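You operate a simulated robot arm through the tools that you are given. There is no shell and no other tool.

Carry out the task below with a simulated robot arm. There is one attempt and no reset: what you move stays moved.

## Task
Change the winder's cone to brown and set the dial to FAST.
Fine: free the thread first; the old cone goes on its peg in the rack; then hold the new thread.

Only the result counts: the job must be done as asked and must still hold three seconds after the hand-in. Knocking over, shifting, dropping, spilling or breaking anything else fails it.

## Robot
A 7-joint arm with a two-finger parallel gripper, fixed in place. Base frame: the origin is at the foot of the arm, x ahead of it, y to its left, z up; the work surface is at about z = 0.78. Units: m, degrees, N and s.
With the tool pointing down near the work surface it reaches from about 0.44 to 0.92 m from the base axis. Its first joint turns from -143.0 to 143.0 degrees. Payload 3 kg.
The tool frame sits at the grasp point between the pads (the TCP): z along the fingers, y along the line on which they close. The tips reach 0.03 m beyond it. The gripper opens to 0.094 m. The fingers are 0.028 m wide and 0.01 m thick; the gripper's body (0.05 by 0.096 m) begins 0.055 m behind the TCP.
Orientation is that of the tool frame in the base frame, as a unit quaternion [w, x, y, z]. With the fingers straight down and closing along the base's y, the tool's x points along the base's -x, its y along +y and its z along -z.

## Interface
- The arm moves only by the tool drive_tool. Its argument "increments" is a list of rows, each an object of numbers (a shift or turn left out is 0, a gripper value left out holds the last): "x", "y", "z": the shift along the tool's x, y, z in units of 30 mm (1.0 is 30 mm); "rx", "ry", "rz": the turn, a rotation vector about the tool's x, y, z in units of 4 degrees (1.0 is 4 degrees); "hand": the finger opening in cm, from 0 to 9.4. In form: [{"x": .., "y": .., "z": .., "rx": .., "ry": .., "rz": .., "hand": ..}, ...]. A call has 1 to 20 rows; each row shifts and turns the commanded pose from where the row before left it, along the tool's axes as they then stand. A call with a number of a shift or a turn outside -1 to 1 is refused whole. A row lasts 0.2 s, in which the tool goes at most 0.05 m and 8.6 degrees; a call with a longer step from one row to the next is refused whole, and so is a gripper value outside its range. A pose out of reach is approached as far as the arm can. The call stops where the force on the tool passes 90 N (or 10 N more than at its start, if that is more) or the arm is blocked; 0.2 s more then pass. Each finger travels about 0.072 m/s and halts on what it meets, pressing with about 30 N; the grip force reading is that of the motor and also rises with nothing between the fingers. The clock runs only during rows and for 0.2 s after the last one: add rows that do not move to give the fingers time. It gives the time, the measured TCP pose, the force on the tool (base axes), the opening and the grip force at its end, in the units of the frame above (readings bear some noise), with the torque about the TCP (base axes, N m) and any sound that the robot's microphone picked up, and new pictures: "pictures" is both (left out), scene, wrist or none.
- Cameras (640 x 400 px; columns grow to the right, rows downward): "scene" is fixed at [0.399, -0.6509, 1.5641]; the picture's right is [0.94, -0.33, 0.00], its down [-0.21, -0.61, -0.77] and it looks along [0.25, 0.72, -0.64] (base axes); focal length 375 px, centre (320, 200). "wrist" rides on the gripper at [0.076, 0.014, -0.103] in the tool frame; the picture's right is [-0.18, 0.98, 0.00], its down [-0.75, -0.14, -0.64] and it looks along [-0.63, -0.12, 0.77] (tool axes); focal length 243 px, centre (320, 200).
- point_at(camera, pixels): for up to 12 pixels [column, row] of the newest picture of that camera ("zoom" is the newest enlarged one), the place [x, y, z] in the base frame of the surface seen there, good to about 0.002 m. It takes no simulated time.
- inspect(camera, box): a new picture of the part [left, top, right, bottom] of that camera's present view, enlarged. It takes no simulated time.
- job_done(): hands the job in; it is judged then, once.

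Unless the task says otherwise, let go and move clear before handing in.

The tools are called after ">>>" as name(argument=value, ...) on one line, values as JSON. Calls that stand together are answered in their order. drive_tool: Moves the arm, as the interface text tells. Its arguments: {"type":"object","properties":{"increments":{"type":"array"},"pictures":{"type":"string","enum":["both","scene","wrist","none"]}},"required":["increments"]} The other tools are called the same way: point_at (camera, pixels) gives the place of the surface under pixels of a picture; inspect (camera, box) takes an enlarged picture of a part of a camera's view; job_done () hands the job in.

At the start:

```text
time_s: 0.0
tool_pos: [0.5746, 0.2344, 1.119]
ee_rot: [0.0, 0.0, 1.0, 0.0]
wrist_force: [0.1, -0.2, 0.0]
wrist_torque: [0.01, 0.0, 0.01]
grip_width: 0.0941
grip_force: 0.1
```

scene: 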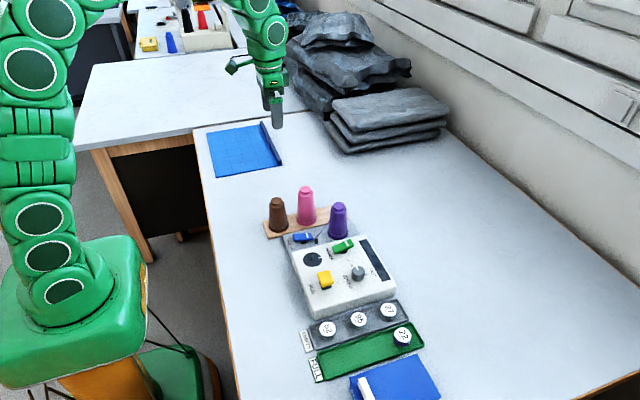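
wrist: 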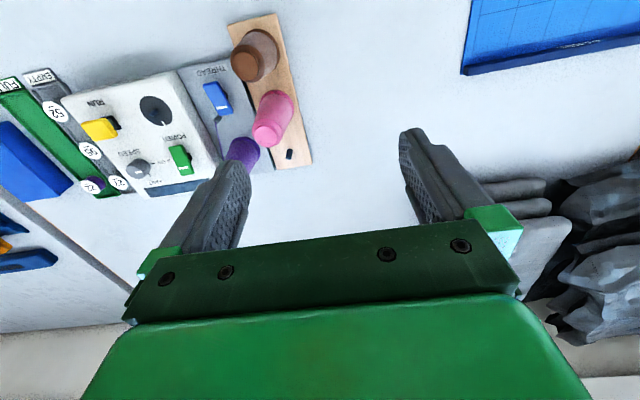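

The scene shows a winder at about pixel (340,265) with brown and pink cones in the rack and a purple one near (338,220). I'll enlarge both views before moving anything.

>>> inspect(camera="scene", box=[250, 170, 410, 320])

>>> inspect(camera="wrist", box=[30, 0, 330, 210])

```text
2.67 times, centred on (330, 245) of scene
```

zoom: 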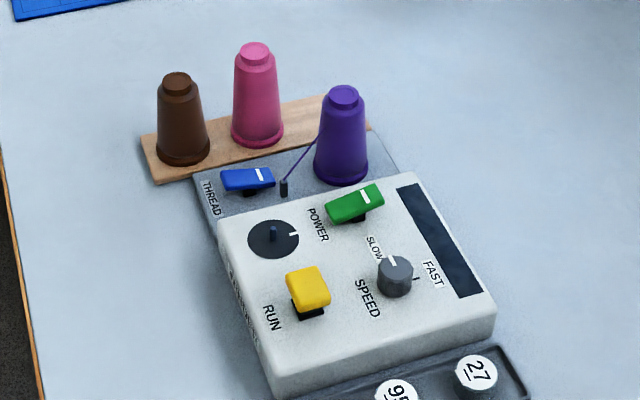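

```text
1.90 times, centred on (180, 105) of wrist
```

zoom: 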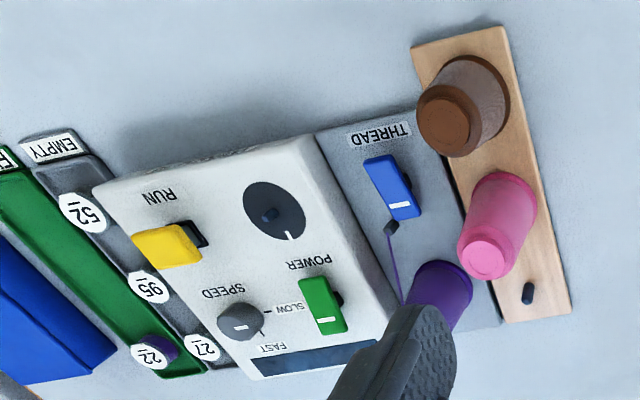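

The zooms show a blue THREAD rocker holding the purple thread, a grey SPEED knob near SLOW and an empty peg at the end of the rack. Next I'll measure the key points.

>>> point_at(camera="zoom", pixels=[[444, 122], [484, 256], [528, 287], [530, 300], [400, 206], [378, 165], [391, 227], [240, 325], [270, 214], [330, 320], [165, 245], [560, 300]])

>>> point_at(camera="scene", pixels=[[277, 200], [305, 189], [338, 206], [296, 237], [309, 236], [357, 271], [334, 247], [351, 243], [325, 278], [313, 258], [321, 240], [338, 234]])

>>> inspect(camera="scene", box=[310, 210, 400, 290])

```text
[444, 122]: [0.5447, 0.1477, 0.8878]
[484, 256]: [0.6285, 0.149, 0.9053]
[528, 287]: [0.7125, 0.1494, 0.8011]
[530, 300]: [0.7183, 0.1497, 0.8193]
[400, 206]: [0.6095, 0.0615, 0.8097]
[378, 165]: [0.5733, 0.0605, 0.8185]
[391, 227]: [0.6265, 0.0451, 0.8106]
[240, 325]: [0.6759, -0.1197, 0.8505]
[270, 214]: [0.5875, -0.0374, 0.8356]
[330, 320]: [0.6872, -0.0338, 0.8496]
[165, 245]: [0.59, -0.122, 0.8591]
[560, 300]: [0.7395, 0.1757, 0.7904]
```

```text
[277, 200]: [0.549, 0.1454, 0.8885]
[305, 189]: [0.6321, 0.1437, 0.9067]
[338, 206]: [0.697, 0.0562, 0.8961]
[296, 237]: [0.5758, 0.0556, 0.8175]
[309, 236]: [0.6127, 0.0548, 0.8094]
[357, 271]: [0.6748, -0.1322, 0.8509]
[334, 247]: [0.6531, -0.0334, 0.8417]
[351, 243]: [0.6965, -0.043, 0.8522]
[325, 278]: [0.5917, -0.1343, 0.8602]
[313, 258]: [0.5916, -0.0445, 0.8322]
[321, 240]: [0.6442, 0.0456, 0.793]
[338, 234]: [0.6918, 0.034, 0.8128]
```

```text
5.00 times, centred on (355, 250) of scene
```

zoom: 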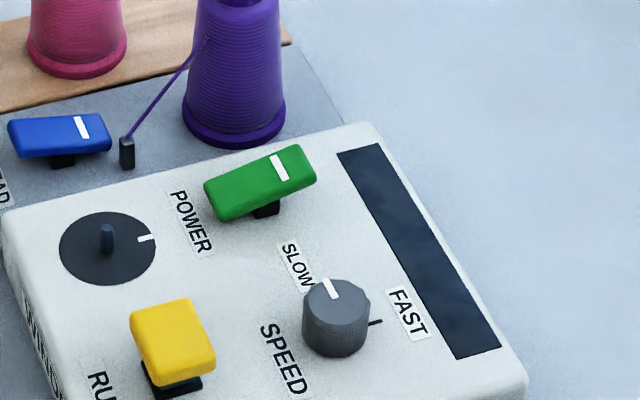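

The white mark on the SPEED knob points at SLOW (zoom 330,288), and the mark end of the blue THREAD rocker is its low end. I'll move the arm over the winder to get a closer wrist view.

>>> drive_tool(increments=[{"x": 0.4, "y": -1}, {"x": 0.4, "y": -1}, {"x": 0.4, "y": -1}, {"x": 0.4, "y": -1}, {"x": 0.4, "y": -1}, {"x": 0.4, "y": -1}, {}], pictures="both")

```text
time_s: 1.6
tool_pos: [0.5035, 0.0518, 1.1177]
ee_rot: [0.0, 0.0, 1.0, 0.0]
wrist_force: [0.5, -0.6, 0.0]
wrist_torque: [-0.02, 0.06, 0.01]
grip_width: 0.0941
grip_force: 0.1
```

scene: 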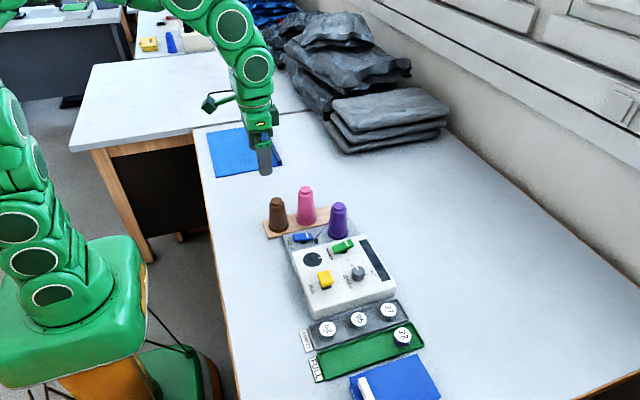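
wrist: 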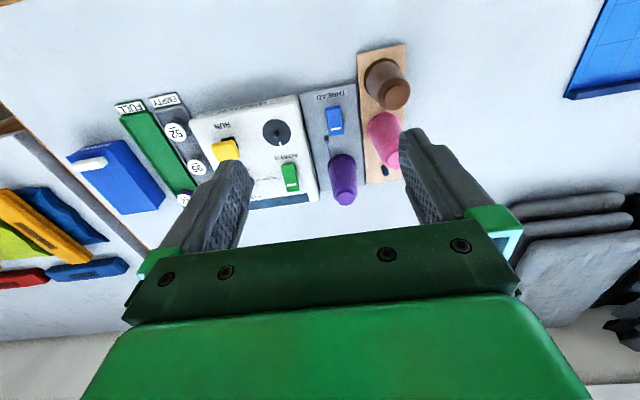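

The wrist picture now has the winder at (190-410, 50-210). I'll enlarge that region.

>>> inspect(camera="wrist", box=[250, 40, 420, 215])

```text
2.29 times, centred on (335, 128) of wrist
```

zoom: 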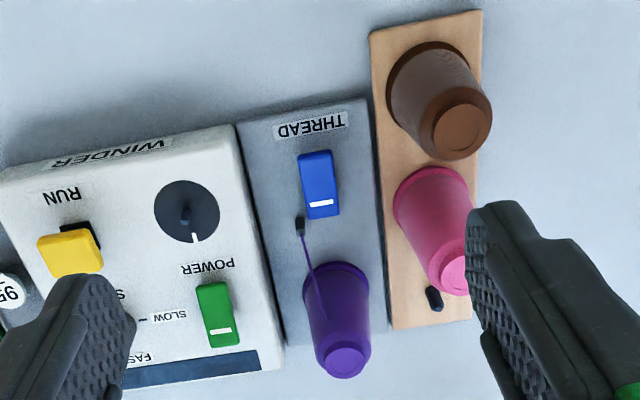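

This view shows the rockers, cones and peg clearly, with the thread running from the guide at (300,226) to the purple cone. I'll measure several points.

>>> point_at(camera="zoom", pixels=[[461, 133], [345, 365], [304, 165], [330, 165], [311, 215], [338, 208], [319, 182], [300, 220], [435, 298], [434, 289], [285, 180], [355, 230]])

>>> point_at(camera="zoom", pixels=[[390, 75], [440, 45], [404, 115], [395, 205], [435, 170], [474, 204], [304, 290], [340, 262], [368, 285], [460, 270], [245, 130], [285, 350]])

>>> point_at(camera="zoom", pixels=[[205, 290], [225, 338], [50, 245], [90, 260], [380, 100], [385, 325], [470, 320], [480, 15], [375, 35], [210, 170], [245, 340], [10, 180]])

```text
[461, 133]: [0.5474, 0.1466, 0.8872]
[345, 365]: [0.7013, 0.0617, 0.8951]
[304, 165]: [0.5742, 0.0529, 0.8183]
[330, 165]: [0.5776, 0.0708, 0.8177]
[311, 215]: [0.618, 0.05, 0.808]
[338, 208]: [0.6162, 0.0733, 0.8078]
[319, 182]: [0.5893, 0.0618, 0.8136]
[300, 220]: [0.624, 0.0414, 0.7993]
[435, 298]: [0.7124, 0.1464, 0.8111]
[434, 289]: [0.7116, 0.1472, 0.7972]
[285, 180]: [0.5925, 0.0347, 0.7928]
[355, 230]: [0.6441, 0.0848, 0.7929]
```

```text
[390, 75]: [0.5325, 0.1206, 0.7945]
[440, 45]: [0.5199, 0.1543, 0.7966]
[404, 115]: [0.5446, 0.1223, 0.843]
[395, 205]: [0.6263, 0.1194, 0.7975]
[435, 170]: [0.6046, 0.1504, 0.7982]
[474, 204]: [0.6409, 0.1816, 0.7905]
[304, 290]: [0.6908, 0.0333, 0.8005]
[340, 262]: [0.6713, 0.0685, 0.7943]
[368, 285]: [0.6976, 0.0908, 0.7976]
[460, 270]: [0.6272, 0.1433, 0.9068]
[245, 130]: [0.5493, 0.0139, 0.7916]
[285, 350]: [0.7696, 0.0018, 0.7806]
```

```text
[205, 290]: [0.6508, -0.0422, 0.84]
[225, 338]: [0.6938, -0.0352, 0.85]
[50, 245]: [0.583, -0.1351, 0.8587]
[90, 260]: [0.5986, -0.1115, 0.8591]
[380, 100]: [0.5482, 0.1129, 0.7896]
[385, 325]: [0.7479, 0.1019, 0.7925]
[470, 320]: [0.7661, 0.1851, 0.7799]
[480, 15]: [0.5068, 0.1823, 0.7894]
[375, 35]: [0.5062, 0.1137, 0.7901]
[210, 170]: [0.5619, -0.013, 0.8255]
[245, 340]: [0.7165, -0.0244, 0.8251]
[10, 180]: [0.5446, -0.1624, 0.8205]
```

The THREAD rocker runs along x with its high end (z 0.818) at x≈0.575 and its low end (z 0.808) at x≈0.617. I'll close the fingers and hover above the high end.

>>> drive_tool(increments=[{"x": -0.272, "y": 0.0367, "z": 0.807, "hand": 0}, {"x": -0.272, "y": 0.0367, "z": 0.807, "hand": 0}, {"x": -0.272, "y": 0.0367, "z": 0.807}, {"x": -0.272, "y": 0.0367, "z": 0.807}, {"x": -0.272, "y": 0.0367, "z": 0.807}, {"x": -0.272, "y": 0.0367, "z": 0.807}, {"x": -0.272, "y": 0.0367, "z": 0.807}, {"x": -0.272, "y": 0.0367, "z": 0.807}, {"x": -0.272, "y": 0.0367, "z": 0.807}, {}, {}], pictures="both")

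```text
time_s: 4.0
tool_pos: [0.5772, 0.0652, 0.902]
ee_rot: [-0.001, 0.0, 1.0, 0.0]
wrist_force: [0.8, -0.9, 0.2]
wrist_torque: [-0.01, -0.01, 0.02]
grip_width: 0.0002
grip_force: 30.2
```

scene: 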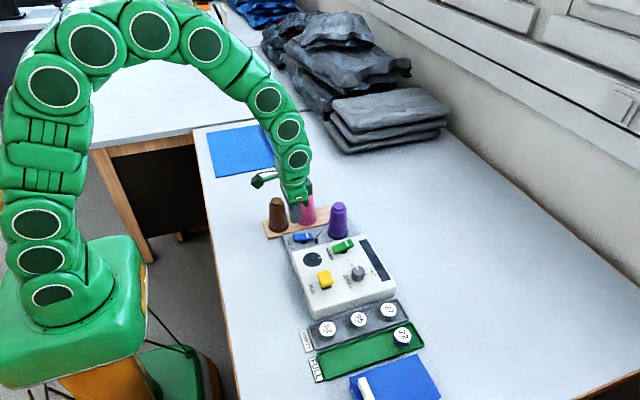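
wrist: 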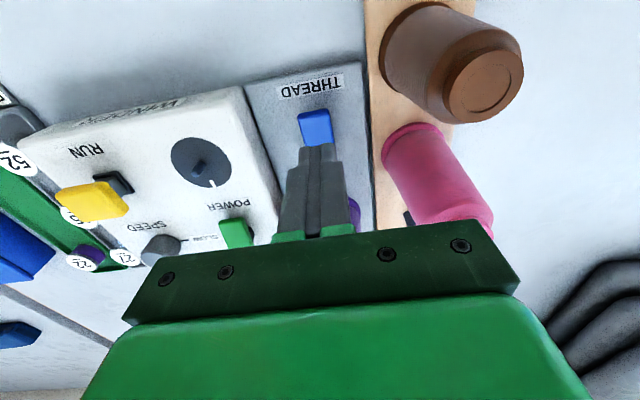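

The closed fingers sit over the rocker's near end at wrist (315,130), with TCP z at 0.902. I'll go down toward the rocker and then press in small steps, watching the force.

>>> drive_tool(increments=[{"y": -0.08, "z": 0.5}, {"z": 0.5}, {"z": 0.4}, {"z": 0.2}, {"z": 0.1}, {"z": 0.1}, {}], pictures="both")

```text
time_s: 5.6
tool_pos: [0.5784, 0.0616, 0.8494]
ee_rot: [0.0, 0.001, 1.0, 0.0]
wrist_force: [-0.7, 1.2, 1.2]
wrist_torque: [0.02, 0.1, 0.06]
grip_width: 0.0
grip_force: 29.8
```

scene: 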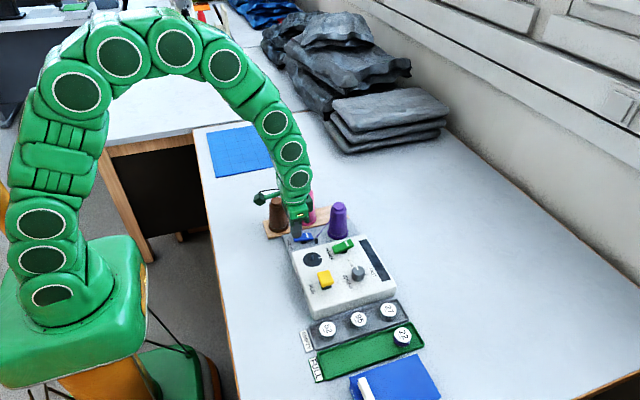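
wrist: 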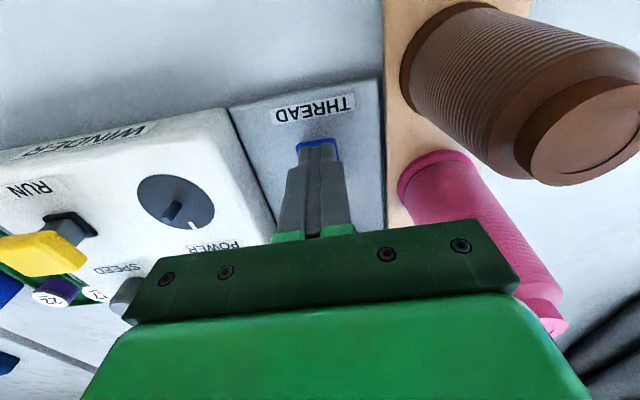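

The fingertips are just at the rocker, with about 1 N on the tool. I'll check where the tip edge sits relative to the rocker rim near wrist (318,142).

>>> inspect(camera="wrist", box=[260, 100, 380, 240])

>>> point_at(camera="wrist", pixels=[[318, 140], [299, 146], [338, 143], [318, 150], [318, 165], [345, 160], [300, 165]])

```text
2.86 times, centred on (320, 170) of wrist
```

zoom: 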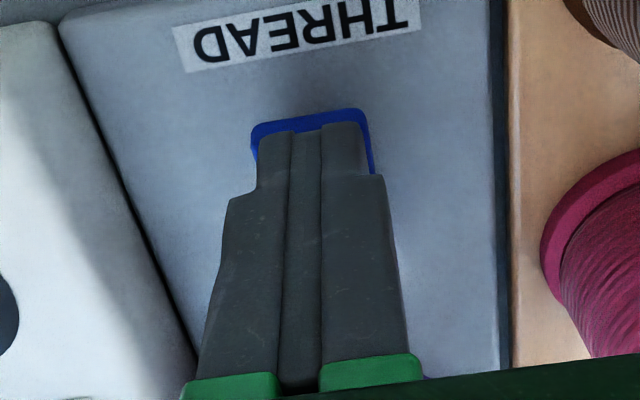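

```text
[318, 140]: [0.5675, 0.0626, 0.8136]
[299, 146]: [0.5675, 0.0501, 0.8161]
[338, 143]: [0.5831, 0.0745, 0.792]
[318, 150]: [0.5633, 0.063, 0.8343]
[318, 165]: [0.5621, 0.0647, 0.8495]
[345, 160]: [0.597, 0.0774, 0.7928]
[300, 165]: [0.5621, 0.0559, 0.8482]
```

The rocker's near edge is at x≈0.567 and the finger covers 0.563-0.591, close to the pivot. I'll back off 8 mm toward -x and press down gradually.

>>> drive_tool(increments=[{"z": -0.1}, {"x": 0.28}, {"z": 0.1}, {"z": 0.1}, {"z": 0.1}, {"z": 0.1}, {}], pictures="wrist")

```text
time_s: 7.2
tool_pos: [0.5694, 0.0627, 0.8399]
ee_rot: [0.002, 0.0, 1.0, -0.001]
wrist_force: [-14.8, 5.1, 54.1]
wrist_torque: [0.13, -0.28, 0.12]
grip_width: 0.0002
grip_force: 29.9
```

wrist: 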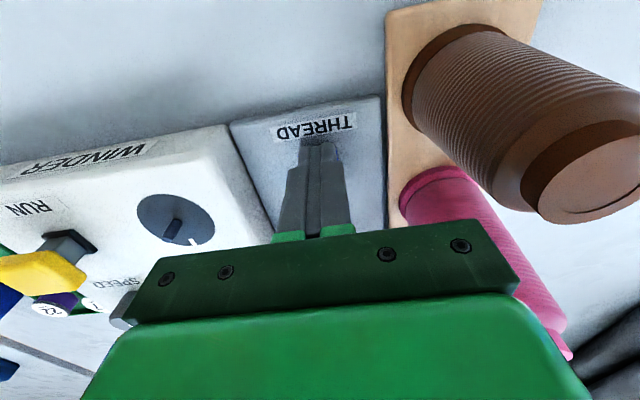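

The push reached 54 N with the tip at z≈0.81, so the rocker has either flipped or bottomed out. I'll lift off and look.

>>> drive_tool(increments=[{"z": -0.3}, {"z": -0.6}, {"z": -1}, {"z": -1}, {"z": -1, "x": 0.5}, {"z": -1, "x": 1}, {}], pictures="both")

>>> inspect(camera="scene", box=[250, 170, 410, 320])

>>> inspect(camera="wrist", box=[220, 20, 440, 240])

```text
time_s: 8.8
tool_pos: [0.5257, 0.0619, 0.987]
ee_rot: [0.0, -0.001, 1.0, 0.0]
wrist_force: [-0.1, 1.0, -0.4]
wrist_torque: [0.0, -0.01, -0.01]
grip_width: 0.0
grip_force: 30.5
```

scene: 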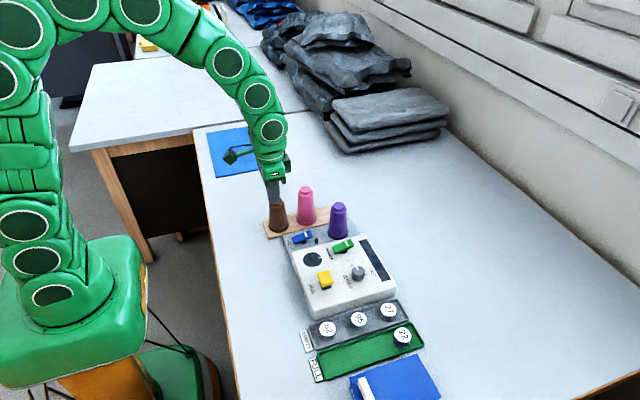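
wrist: 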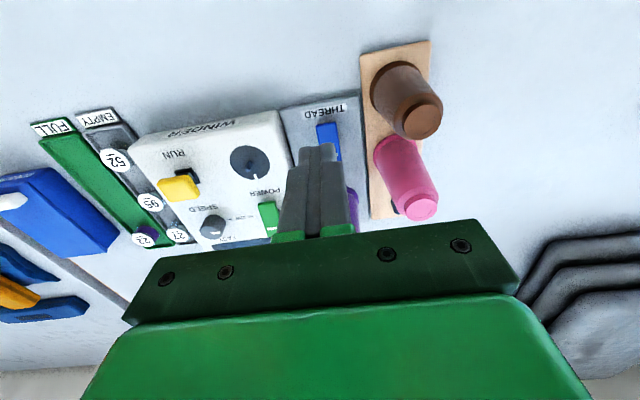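

```text
2.67 times, centred on (330, 245) of scene
```

zoom: 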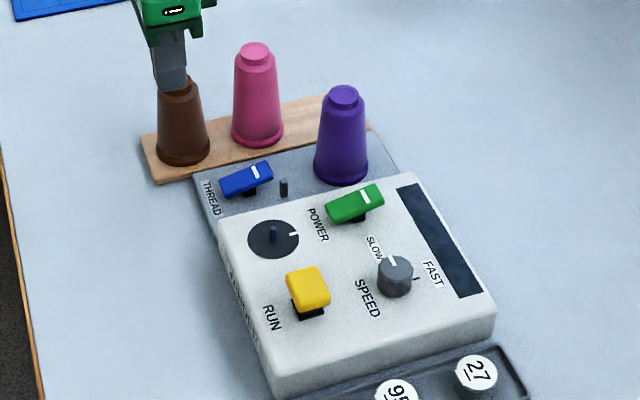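

```text
1.82 times, centred on (330, 130) of wrist
```

zoom: 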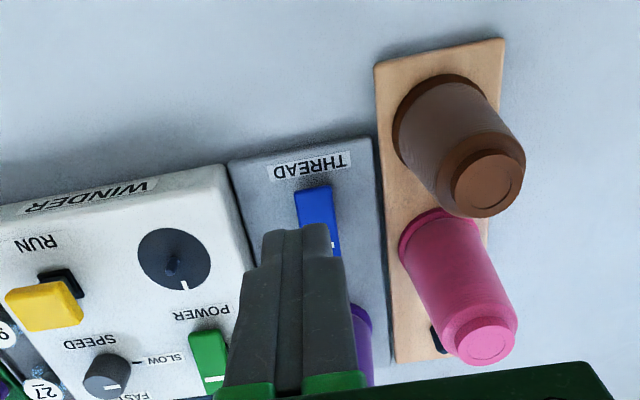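

The blue rocker has flipped (its mark end is now high) and the thread line to the purple cone is gone. I'll open the hand and move to where the wrist camera can see the purple cone and the peg between the fingers.

>>> drive_tool(increments=[{"x": -0.6, "z": -0.5, "hand": 9.4}, {"x": -0.6, "z": -0.5}, {"x": -0.6}, {"x": -0.2}, {}, {}], pictures="wrist")

>>> inspect(camera="wrist", box=[230, 60, 430, 240])

```text
time_s: 10.2
tool_pos: [0.5842, 0.0617, 1.0159]
ee_rot: [0.0, -0.001, 1.0, -0.001]
wrist_force: [-1.3, 0.2, 0.3]
wrist_torque: [-0.03, 0.0, -0.01]
grip_width: 0.0938
grip_force: 0.0
```

wrist: 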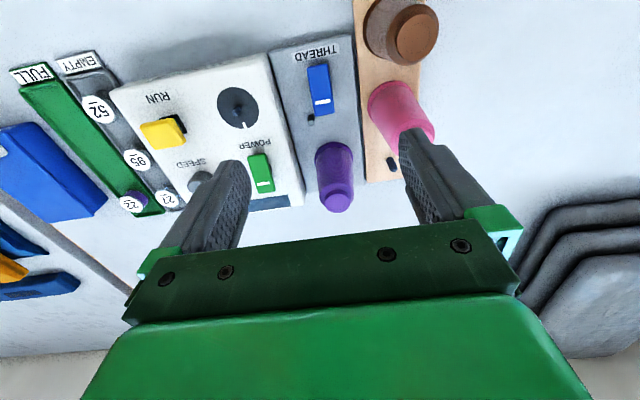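

```text
2.22 times, centred on (330, 150) of wrist
```

zoom: 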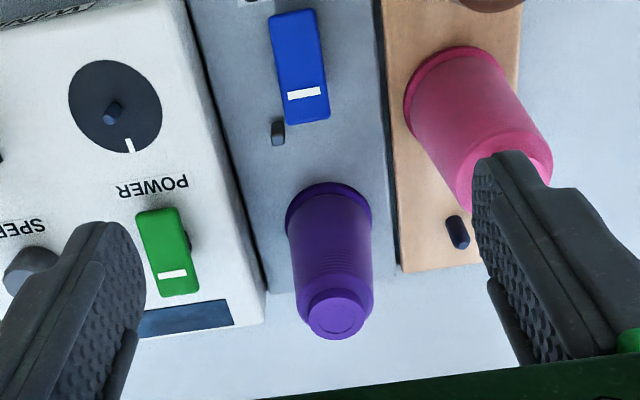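

>>> point_at(camera="zoom", pixels=[[336, 316], [311, 310], [364, 308], [336, 334], [336, 299], [287, 220], [330, 183], [371, 213], [304, 300], [373, 295], [290, 240], [371, 240]])

>>> point_at(camera="zoom", pixels=[[452, 222], [461, 243], [462, 236], [455, 235], [467, 240], [450, 217], [446, 225], [403, 268], [478, 262], [280, 290], [262, 290], [395, 270]])

```text
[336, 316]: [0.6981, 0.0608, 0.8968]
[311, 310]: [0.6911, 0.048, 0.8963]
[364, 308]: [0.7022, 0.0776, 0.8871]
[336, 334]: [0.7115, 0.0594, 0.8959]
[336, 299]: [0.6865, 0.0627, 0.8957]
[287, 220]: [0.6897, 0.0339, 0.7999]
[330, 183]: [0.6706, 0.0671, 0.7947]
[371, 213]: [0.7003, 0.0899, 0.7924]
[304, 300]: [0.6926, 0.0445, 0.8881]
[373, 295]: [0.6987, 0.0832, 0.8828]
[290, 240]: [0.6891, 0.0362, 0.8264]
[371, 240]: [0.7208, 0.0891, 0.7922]
```

```text
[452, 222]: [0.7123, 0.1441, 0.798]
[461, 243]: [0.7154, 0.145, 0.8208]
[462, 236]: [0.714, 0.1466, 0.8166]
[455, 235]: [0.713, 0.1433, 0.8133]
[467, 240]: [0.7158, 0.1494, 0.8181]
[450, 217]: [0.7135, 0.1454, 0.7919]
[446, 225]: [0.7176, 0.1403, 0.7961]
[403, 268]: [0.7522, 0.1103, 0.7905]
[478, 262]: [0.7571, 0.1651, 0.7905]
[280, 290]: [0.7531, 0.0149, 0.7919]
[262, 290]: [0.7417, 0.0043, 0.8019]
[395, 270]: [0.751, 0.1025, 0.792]
```

The purple cap centres at about (0.699, 0.0615), top z 0.896, and the rack peg is near (0.717, 0.1455) with its top at z≈0.82. I'll move directly above the purple cone.

>>> drive_tool(increments=[{"x": -0.764, "z": 0.374, "hand": 8.2}, {"x": -0.764, "z": 0.374}, {"x": -0.764, "z": 0.374}, {"x": -0.764, "z": 0.374}, {"x": -0.764, "z": 0.374}, {}, {}], pictures="both")

>>> inspect(camera="wrist", box=[200, 100, 480, 260])

```text
time_s: 11.8
tool_pos: [0.6997, 0.0639, 0.9593]
ee_rot: [-0.001, 0.0, 1.0, 0.0]
wrist_force: [-0.2, -0.2, -0.8]
wrist_torque: [0.0, 0.01, -0.01]
grip_width: 0.082
grip_force: 0.0
```

scene: 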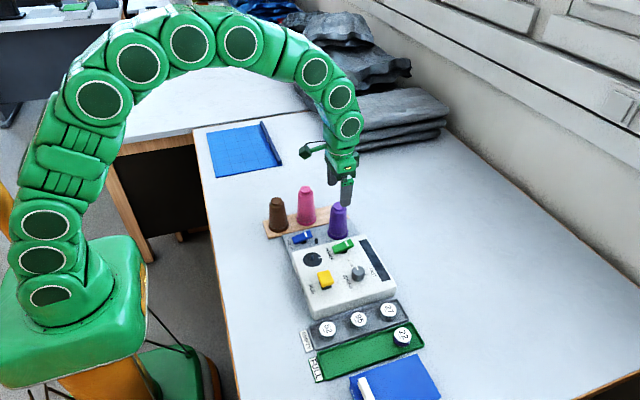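
wrist: 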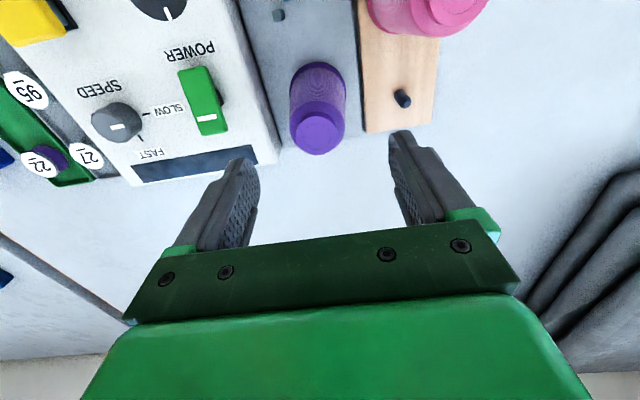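

```text
2.29 times, centred on (340, 180) of wrist
```

zoom: 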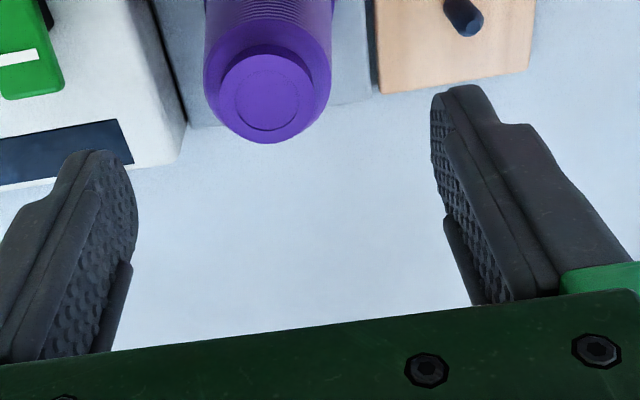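

From here both the purple cap (wrist 318,132) and the bare peg (402,98) are in view. I'll measure them, and take a close look at the dial.

>>> point_at(camera="wrist", pixels=[[317, 134], [294, 132], [340, 130], [317, 118], [317, 150], [405, 101], [399, 93], [402, 97], [406, 104], [395, 95], [409, 100], [412, 60]])

>>> inspect(camera="wrist", box=[360, 60, 450, 140])

```text
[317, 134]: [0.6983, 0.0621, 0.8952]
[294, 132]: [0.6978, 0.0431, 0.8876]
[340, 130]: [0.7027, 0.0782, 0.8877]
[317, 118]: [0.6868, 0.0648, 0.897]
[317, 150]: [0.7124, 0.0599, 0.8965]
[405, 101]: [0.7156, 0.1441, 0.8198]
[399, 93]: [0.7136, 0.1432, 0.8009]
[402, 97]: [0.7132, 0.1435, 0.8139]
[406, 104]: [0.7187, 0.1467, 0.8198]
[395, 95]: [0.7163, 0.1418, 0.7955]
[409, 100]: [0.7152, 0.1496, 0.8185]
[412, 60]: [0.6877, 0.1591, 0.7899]
```

```text
5.00 times, centred on (405, 100) of wrist
```

zoom: 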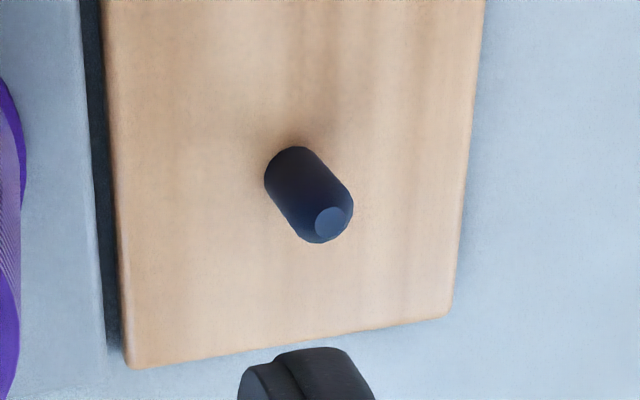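

>>> point_at(camera="zoom", pixels=[[330, 222], [318, 220], [342, 220], [330, 208], [330, 235], [293, 165], [285, 205], [348, 185], [295, 147], [320, 200]])

>>> point_at(camera="zoom", pixels=[[330, 222], [326, 216], [336, 228], [322, 225], [120, 200], [470, 200], [265, 180], [312, 165], [130, 360], [450, 310]])

```text
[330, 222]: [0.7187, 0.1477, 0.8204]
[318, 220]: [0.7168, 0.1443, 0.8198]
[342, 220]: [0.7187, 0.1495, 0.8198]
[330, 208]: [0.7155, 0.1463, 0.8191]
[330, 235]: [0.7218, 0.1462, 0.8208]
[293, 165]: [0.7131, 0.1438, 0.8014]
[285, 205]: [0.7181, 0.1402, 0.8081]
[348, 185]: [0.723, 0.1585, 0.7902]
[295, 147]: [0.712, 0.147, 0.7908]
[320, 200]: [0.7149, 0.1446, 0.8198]
```

```text
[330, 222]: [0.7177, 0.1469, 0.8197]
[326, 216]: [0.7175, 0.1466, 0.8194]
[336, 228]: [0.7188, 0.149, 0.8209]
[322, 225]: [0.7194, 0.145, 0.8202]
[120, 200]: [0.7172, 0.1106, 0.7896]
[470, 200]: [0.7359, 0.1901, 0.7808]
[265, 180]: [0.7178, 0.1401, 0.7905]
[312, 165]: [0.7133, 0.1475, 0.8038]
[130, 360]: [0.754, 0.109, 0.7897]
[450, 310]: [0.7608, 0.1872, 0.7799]
```

The peg top centres at about (0.7185, 0.147, 0.820) and the purple cone axis at (0.6995, 0.0617). I'll descend around the purple cone and close the fingers on it.

>>> drive_tool(increments=[{"z": 0.8}, {"z": 0.8}, {"z": 0.8}, {"z": 0.5}, {"z": 0.3}, {}, {"hand": 3}, {"hand": 3}, {"hand": 3}, {"hand": 3}, {"hand": 3}, {}], pictures="both")

```text
time_s: 14.4
tool_pos: [0.6983, 0.0632, 0.8652]
ee_rot: [0.0, 0.0, 1.0, 0.0]
wrist_force: [-1.1, 0.9, 1.2]
wrist_torque: [0.13, -0.01, -0.01]
grip_width: 0.0521
grip_force: 29.9
```

scene: 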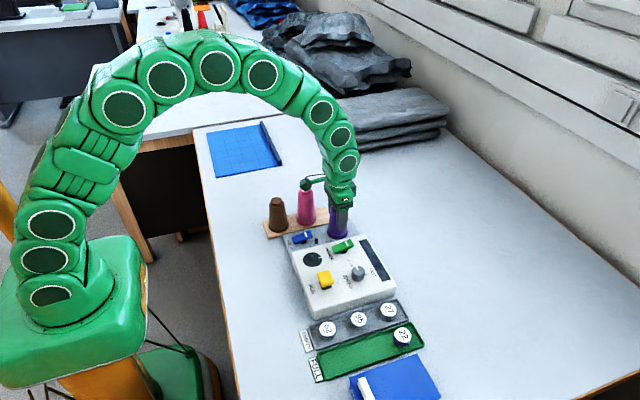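
wrist: 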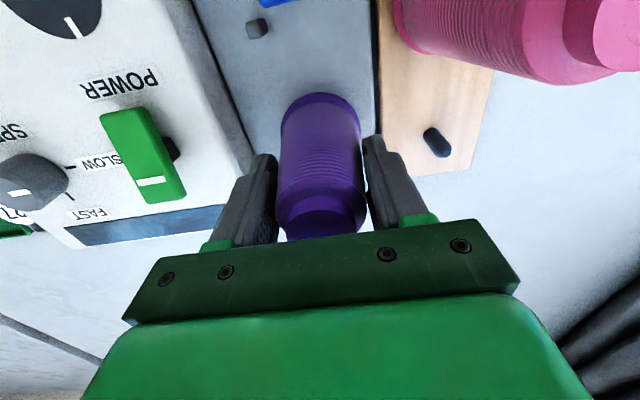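

The fingers stopped at 52 mm on the purple cone with 30 N grip. I'll lift slowly straight up and check that the cone comes off the spindle.

>>> drive_tool(increments=[{"z": -0.3}, {"z": -0.4}, {"z": -0.5}, {"z": -0.6}, {"z": -0.6}, {"z": -0.6}, {"z": -0.5}, {"z": -0.4}, {}], pictures="both")

>>> inspect(camera="wrist", box=[220, 40, 460, 250])

>>> inspect(camera="scene", box=[250, 150, 410, 300])

```text
time_s: 16.4
tool_pos: [0.6972, 0.0615, 0.9821]
ee_rot: [-0.001, 0.0, 1.0, 0.0]
wrist_force: [-1.4, 0.1, -1.8]
wrist_torque: [-0.01, 0.03, -0.02]
grip_width: 0.0518
grip_force: 30.3
```

scene: 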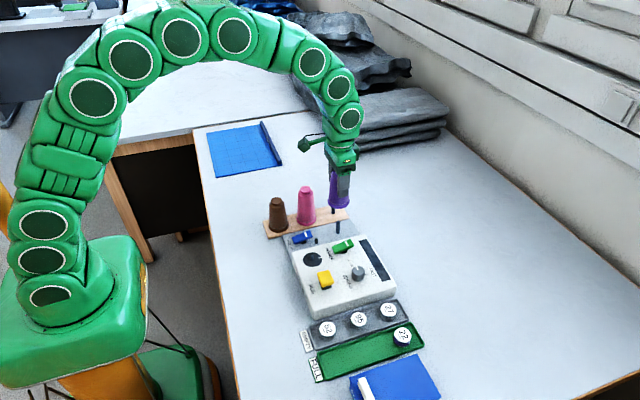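
wrist: 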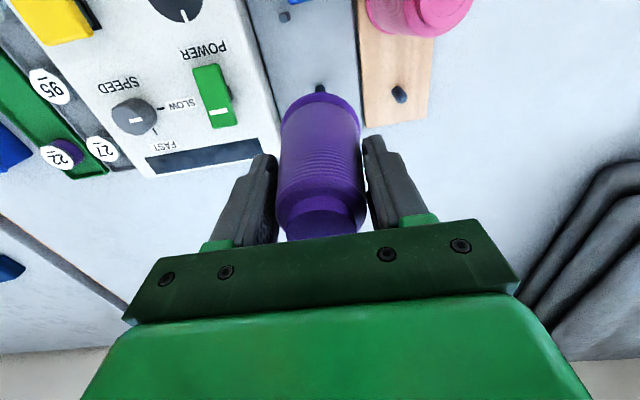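

```text
1.90 times, centred on (340, 145) of wrist
```

zoom: 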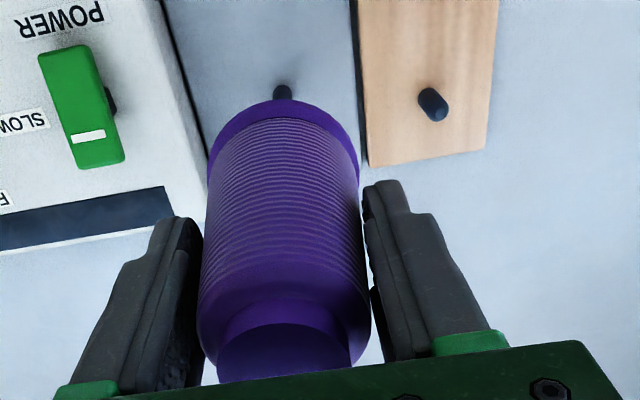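

```text
2.67 times, centred on (330, 225) of scene
```

zoom: 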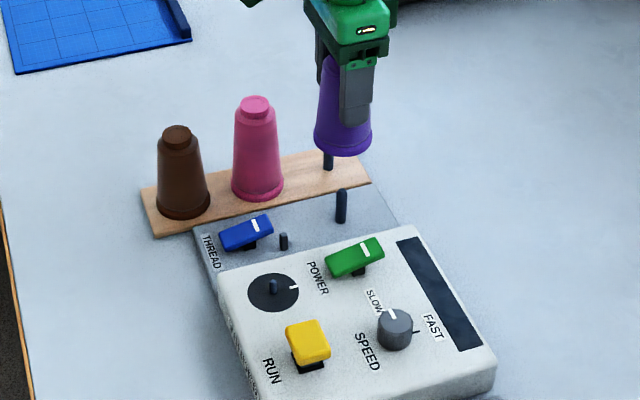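

The purple cone is held clear of the spindle, which is visible at scene-zoom (341,205). I'll measure the bare spindle and the peg.

>>> point_at(camera="zoom", pixels=[[342, 191], [341, 205], [337, 205], [346, 205], [342, 193], [328, 165], [328, 155], [328, 168], [341, 220], [344, 155], [370, 140], [316, 140]])

>>> inspect(camera="scene", box=[310, 190, 370, 250])

```text
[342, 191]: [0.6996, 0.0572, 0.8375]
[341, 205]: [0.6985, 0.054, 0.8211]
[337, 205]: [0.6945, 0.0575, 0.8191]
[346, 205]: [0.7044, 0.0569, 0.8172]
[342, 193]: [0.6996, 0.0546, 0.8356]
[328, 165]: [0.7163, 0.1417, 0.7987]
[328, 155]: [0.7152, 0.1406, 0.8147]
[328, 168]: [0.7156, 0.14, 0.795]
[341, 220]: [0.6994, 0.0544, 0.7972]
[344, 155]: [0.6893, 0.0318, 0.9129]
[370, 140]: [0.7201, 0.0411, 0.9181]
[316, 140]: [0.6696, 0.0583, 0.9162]
```

```text
6.67 times, centred on (340, 220) of scene
```

zoom: 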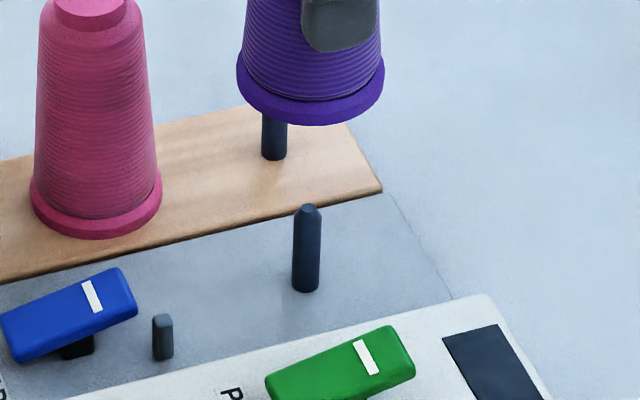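

I'll sample more points along the centre lines of the spindle and the peg in this closer zoom to pin down the offset between them.

>>> point_at(camera="zoom", pixels=[[307, 230], [307, 245], [306, 260], [306, 275], [305, 285], [309, 207], [308, 212], [307, 220], [295, 260], [318, 260], [305, 296], [305, 300]])

>>> point_at(camera="zoom", pixels=[[274, 130], [274, 137], [273, 144], [273, 150], [273, 155], [263, 142], [284, 142], [273, 163], [273, 168], [100, 10], [80, 12], [110, 12]])

>>> point_at(camera="wrist", pixels=[[320, 86], [320, 90], [401, 98], [398, 92], [400, 95], [402, 100], [310, 240], [320, 235], [285, 225], [355, 225]])

```text
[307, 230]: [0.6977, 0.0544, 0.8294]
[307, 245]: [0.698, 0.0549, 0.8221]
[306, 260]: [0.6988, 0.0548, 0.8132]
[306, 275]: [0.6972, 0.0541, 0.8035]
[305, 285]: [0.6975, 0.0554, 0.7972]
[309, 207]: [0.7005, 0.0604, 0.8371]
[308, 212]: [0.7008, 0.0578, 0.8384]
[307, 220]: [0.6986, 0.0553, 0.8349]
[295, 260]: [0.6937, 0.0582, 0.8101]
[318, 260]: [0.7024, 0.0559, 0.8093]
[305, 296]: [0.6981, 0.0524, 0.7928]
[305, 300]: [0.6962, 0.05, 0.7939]
```

```text
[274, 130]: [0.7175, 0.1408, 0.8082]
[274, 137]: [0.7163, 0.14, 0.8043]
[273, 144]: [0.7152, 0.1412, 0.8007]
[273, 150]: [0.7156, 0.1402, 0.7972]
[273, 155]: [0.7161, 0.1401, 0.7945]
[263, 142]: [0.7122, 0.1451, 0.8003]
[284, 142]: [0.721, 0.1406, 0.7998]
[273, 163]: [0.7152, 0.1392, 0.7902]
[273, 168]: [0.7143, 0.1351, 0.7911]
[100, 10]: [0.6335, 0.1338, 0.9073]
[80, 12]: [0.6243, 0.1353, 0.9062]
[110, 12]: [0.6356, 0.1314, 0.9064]
```

```text
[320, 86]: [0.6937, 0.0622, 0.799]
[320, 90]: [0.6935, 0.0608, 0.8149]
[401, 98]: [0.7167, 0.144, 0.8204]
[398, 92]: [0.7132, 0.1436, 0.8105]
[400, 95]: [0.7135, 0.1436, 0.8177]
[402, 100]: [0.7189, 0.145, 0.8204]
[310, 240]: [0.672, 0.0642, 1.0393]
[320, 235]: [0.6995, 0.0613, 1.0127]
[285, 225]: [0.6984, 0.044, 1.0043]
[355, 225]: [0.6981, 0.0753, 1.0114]
```

Spindle and peg differ by about (+0.0185, +0.0855) and the cone base is centred on the spindle line. I'll carry the cone over the peg and stop with its bottom just above the peg tip.

>>> drive_tool(increments=[{"x": -0.123, "y": 0.57}, {"x": -0.123, "y": 0.57}, {"x": -0.123, "y": 0.57}, {"x": -0.123, "y": 0.57}, {"x": -0.125, "y": 0.57}, {}, {"z": 0.6}, {"z": 0.6}, {"z": 0.6}, {"z": 0.6}, {}], pictures="both")

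>>> inspect(camera="scene", box=[300, 170, 370, 230])

>>> inspect(camera="wrist", box=[250, 50, 400, 170])

```text
time_s: 18.8
tool_pos: [0.716, 0.1481, 0.9085]
ee_rot: [-0.001, 0.0, 1.0, 0.0]
wrist_force: [-0.6, 0.4, -1.5]
wrist_torque: [0.03, 0.0, 0.02]
grip_width: 0.0517
grip_force: 30.2
```

scene: 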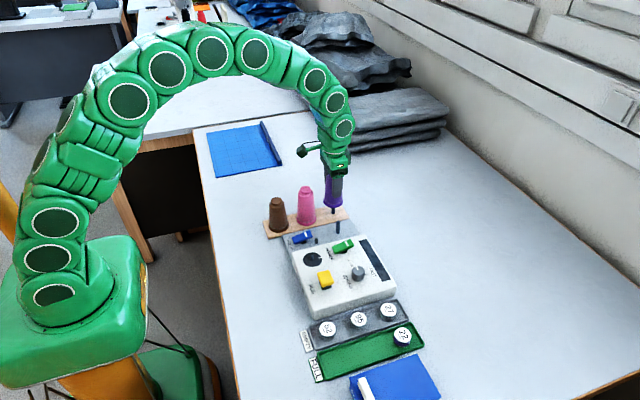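
wrist: 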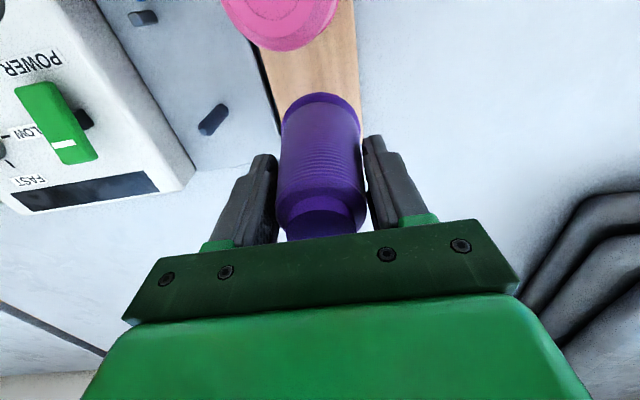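

```text
6.67 times, centred on (335, 200) of scene
```

zoom: 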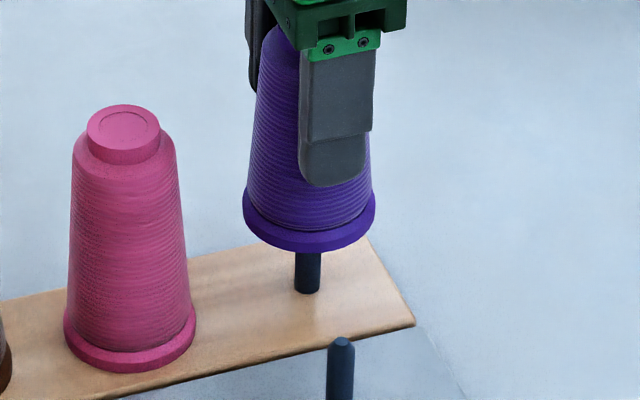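

```text
3.33 times, centred on (325, 110) of wrist
```

zoom: 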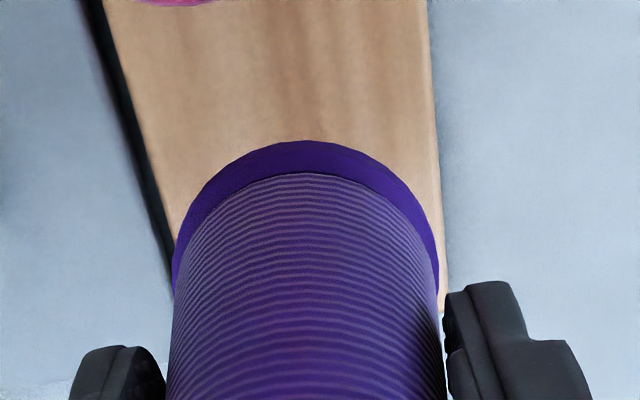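

In the scene zoom the ring's centre column (≈309) lines up with the peg's (≈308), so sideways alignment is good. I'll check the depth direction with point measurements on the ring.

>>> inspect(camera="scene", box=[300, 170, 370, 230])

>>> point_at(camera="zoom", pixels=[[300, 240], [309, 243], [320, 240], [280, 236], [345, 232], [309, 248], [309, 239], [249, 205], [371, 205], [308, 265], [308, 275], [308, 285]])

>>> point_at(camera="wrist", pixels=[[320, 95], [319, 97], [290, 110], [350, 110], [305, 99], [335, 99], [320, 102], [320, 110]])

```text
6.67 times, centred on (335, 200) of scene
```

zoom: 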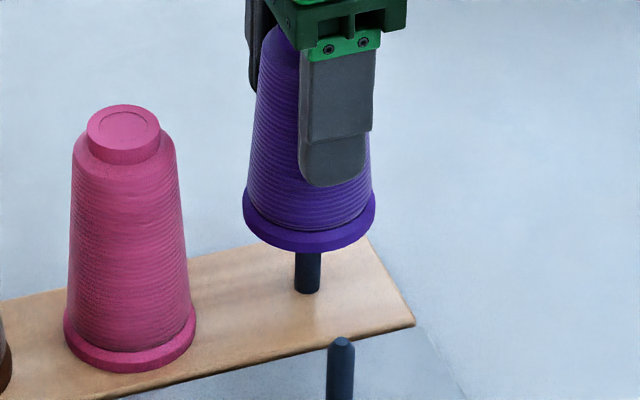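

```text
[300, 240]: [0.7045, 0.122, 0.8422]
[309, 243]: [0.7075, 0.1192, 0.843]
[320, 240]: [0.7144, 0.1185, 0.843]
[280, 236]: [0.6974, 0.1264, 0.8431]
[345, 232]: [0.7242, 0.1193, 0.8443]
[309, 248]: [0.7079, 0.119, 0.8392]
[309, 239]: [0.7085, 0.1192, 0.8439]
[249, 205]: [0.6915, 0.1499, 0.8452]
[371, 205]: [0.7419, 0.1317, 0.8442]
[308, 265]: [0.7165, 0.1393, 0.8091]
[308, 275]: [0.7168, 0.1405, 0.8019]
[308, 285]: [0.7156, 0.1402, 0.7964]
```

```text
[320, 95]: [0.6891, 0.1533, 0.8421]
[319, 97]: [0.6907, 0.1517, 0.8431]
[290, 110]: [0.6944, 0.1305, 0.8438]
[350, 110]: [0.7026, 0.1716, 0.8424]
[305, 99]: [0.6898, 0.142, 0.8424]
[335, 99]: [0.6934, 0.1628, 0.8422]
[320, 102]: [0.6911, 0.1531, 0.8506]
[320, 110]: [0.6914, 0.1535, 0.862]
```

The ring fit gives a centre near (0.7177, 0.1463), within about 1 mm of the peg axis. I'll lower it slowly over the peg.

>>> drive_tool(increments=[{"z": 0.3}, {"z": 0.3}, {"z": 0.3}, {"z": 0.3}, {"z": 0.15}, {}], pictures="scene")

>>> inspect(camera="scene", box=[300, 170, 370, 230])

```text
time_s: 20.2
tool_pos: [0.7176, 0.1488, 0.8672]
ee_rot: [0.0, 0.0, 1.0, 0.0]
wrist_force: [0.2, 0.3, -1.0]
wrist_torque: [-0.04, -0.02, -0.02]
grip_width: 0.0518
grip_force: 30.0
```

scene: 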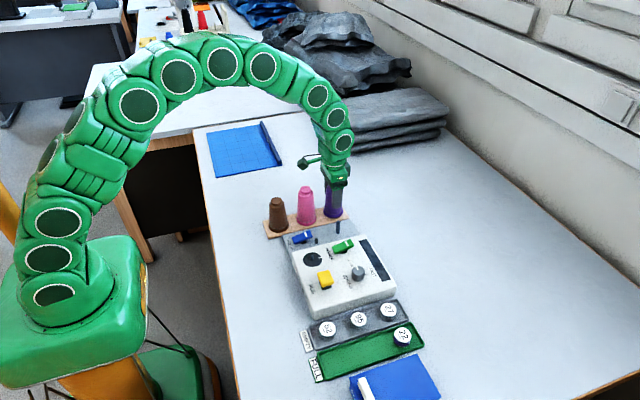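

```text
6.67 times, centred on (335, 200) of scene
```

zoom: 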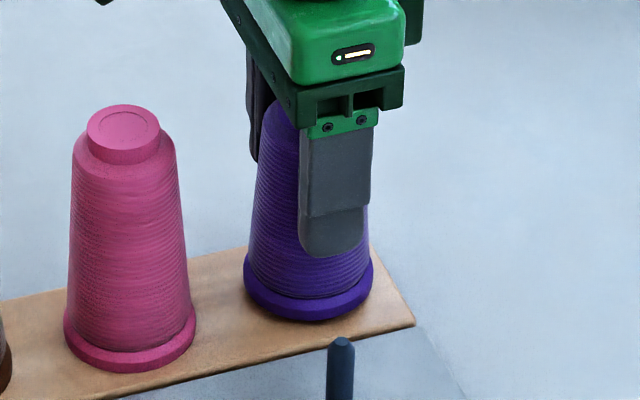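

The cone is on the peg with no contact force and only a few mm left to seat. I'll lower until contact shows on the force reading.

>>> drive_tool(increments=[{"z": 0.1}, {"z": 0.1}, {"z": 0.04}, {}], pictures="none")

```text
time_s: 21.2
tool_pos: [0.7187, 0.1478, 0.8621]
ee_rot: [0.002, 0.0, 1.0, 0.0]
wrist_force: [-8.1, -2.6, 44.9]
wrist_torque: [-0.12, 0.09, -0.01]
grip_width: 0.0519
grip_force: 29.5
```

Contact shows at 45 N upward, so the cone is seated. I'll relieve the push slightly, open the fingers and rise clear.

>>> drive_tool(increments=[{"z": -0.05}, {"hand": 8.2}, {}, {}, {}, {"z": -0.4}, {"z": -0.7}, {"z": -0.8}, {"z": -0.8}, {"z": -0.7}, {}], pictures="both")

>>> inspect(camera="scene", box=[250, 170, 370, 260])

```text
time_s: 23.6
tool_pos: [0.7184, 0.1466, 0.9648]
ee_rot: [-0.001, 0.0, 1.0, 0.001]
wrist_force: [-0.1, 0.2, 0.1]
wrist_torque: [-0.01, 0.01, 0.02]
grip_width: 0.0823
grip_force: 0.1
```

scene: 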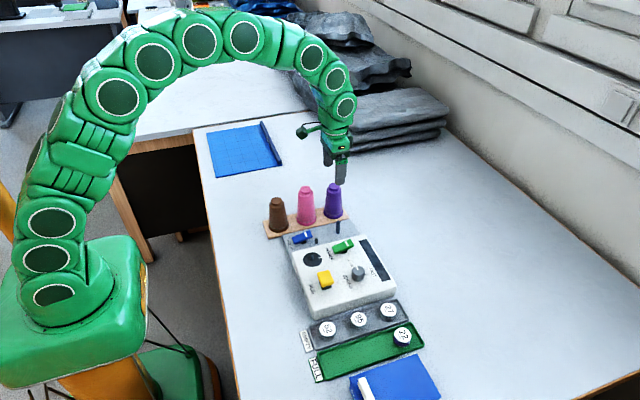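
wrist: 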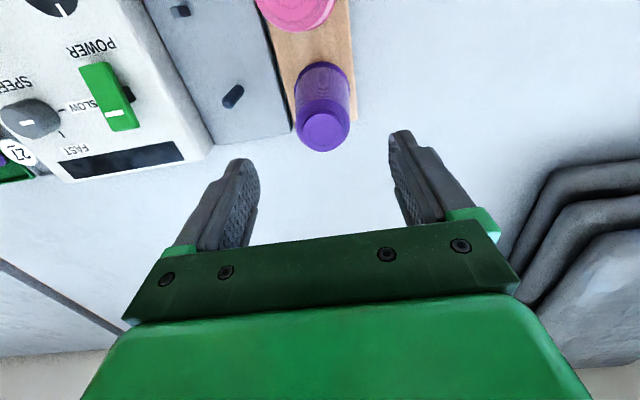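

```text
4.44 times, centred on (310, 215) of scene
```

zoom: 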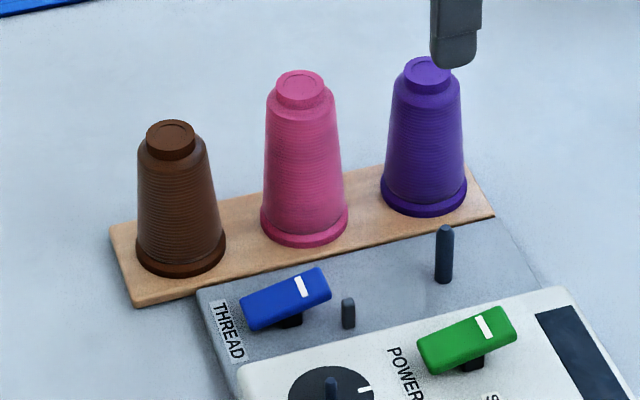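

The purple cone stands upright on its peg in line with the others. I'll check its top height and measure the spindle and brown cone again.

>>> point_at(camera="wrist", pixels=[[322, 132], [322, 117], [322, 148], [301, 130], [345, 128], [230, 98], [234, 93], [240, 90], [227, 104], [235, 98]])

>>> point_at(camera="zoom", pixels=[[172, 133], [150, 138], [192, 133], [172, 123], [172, 146], [180, 272], [140, 240], [222, 235], [428, 70], [425, 212], [444, 250], [444, 270]])

>>> inspect(camera="wrist", box=[190, 60, 370, 170])

```text
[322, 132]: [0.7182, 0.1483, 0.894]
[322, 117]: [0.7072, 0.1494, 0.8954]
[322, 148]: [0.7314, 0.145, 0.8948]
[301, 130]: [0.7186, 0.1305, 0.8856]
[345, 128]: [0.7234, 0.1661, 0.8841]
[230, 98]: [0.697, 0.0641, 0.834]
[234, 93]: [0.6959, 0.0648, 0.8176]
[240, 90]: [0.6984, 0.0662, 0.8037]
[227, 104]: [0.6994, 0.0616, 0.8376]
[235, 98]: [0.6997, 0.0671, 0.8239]
```

```text
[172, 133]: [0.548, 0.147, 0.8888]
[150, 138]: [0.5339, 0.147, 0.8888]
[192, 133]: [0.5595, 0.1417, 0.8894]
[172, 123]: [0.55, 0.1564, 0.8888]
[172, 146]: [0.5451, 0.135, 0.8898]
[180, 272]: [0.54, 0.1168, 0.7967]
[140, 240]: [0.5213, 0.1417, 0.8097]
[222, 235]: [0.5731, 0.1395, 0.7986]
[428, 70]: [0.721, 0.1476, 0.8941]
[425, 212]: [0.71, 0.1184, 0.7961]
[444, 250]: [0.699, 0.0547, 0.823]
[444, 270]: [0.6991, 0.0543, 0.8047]
```

```text
3.56 times, centred on (280, 115) of wrist
```

zoom: 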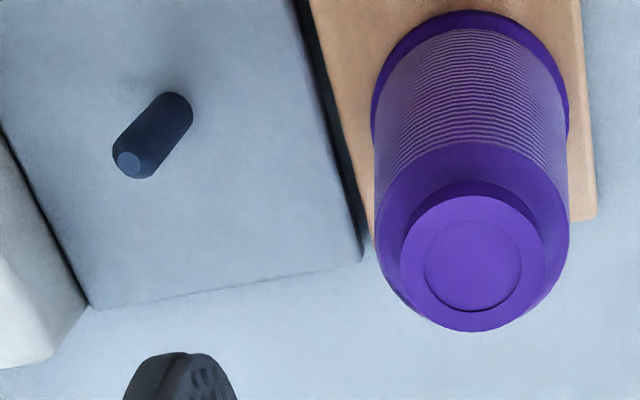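

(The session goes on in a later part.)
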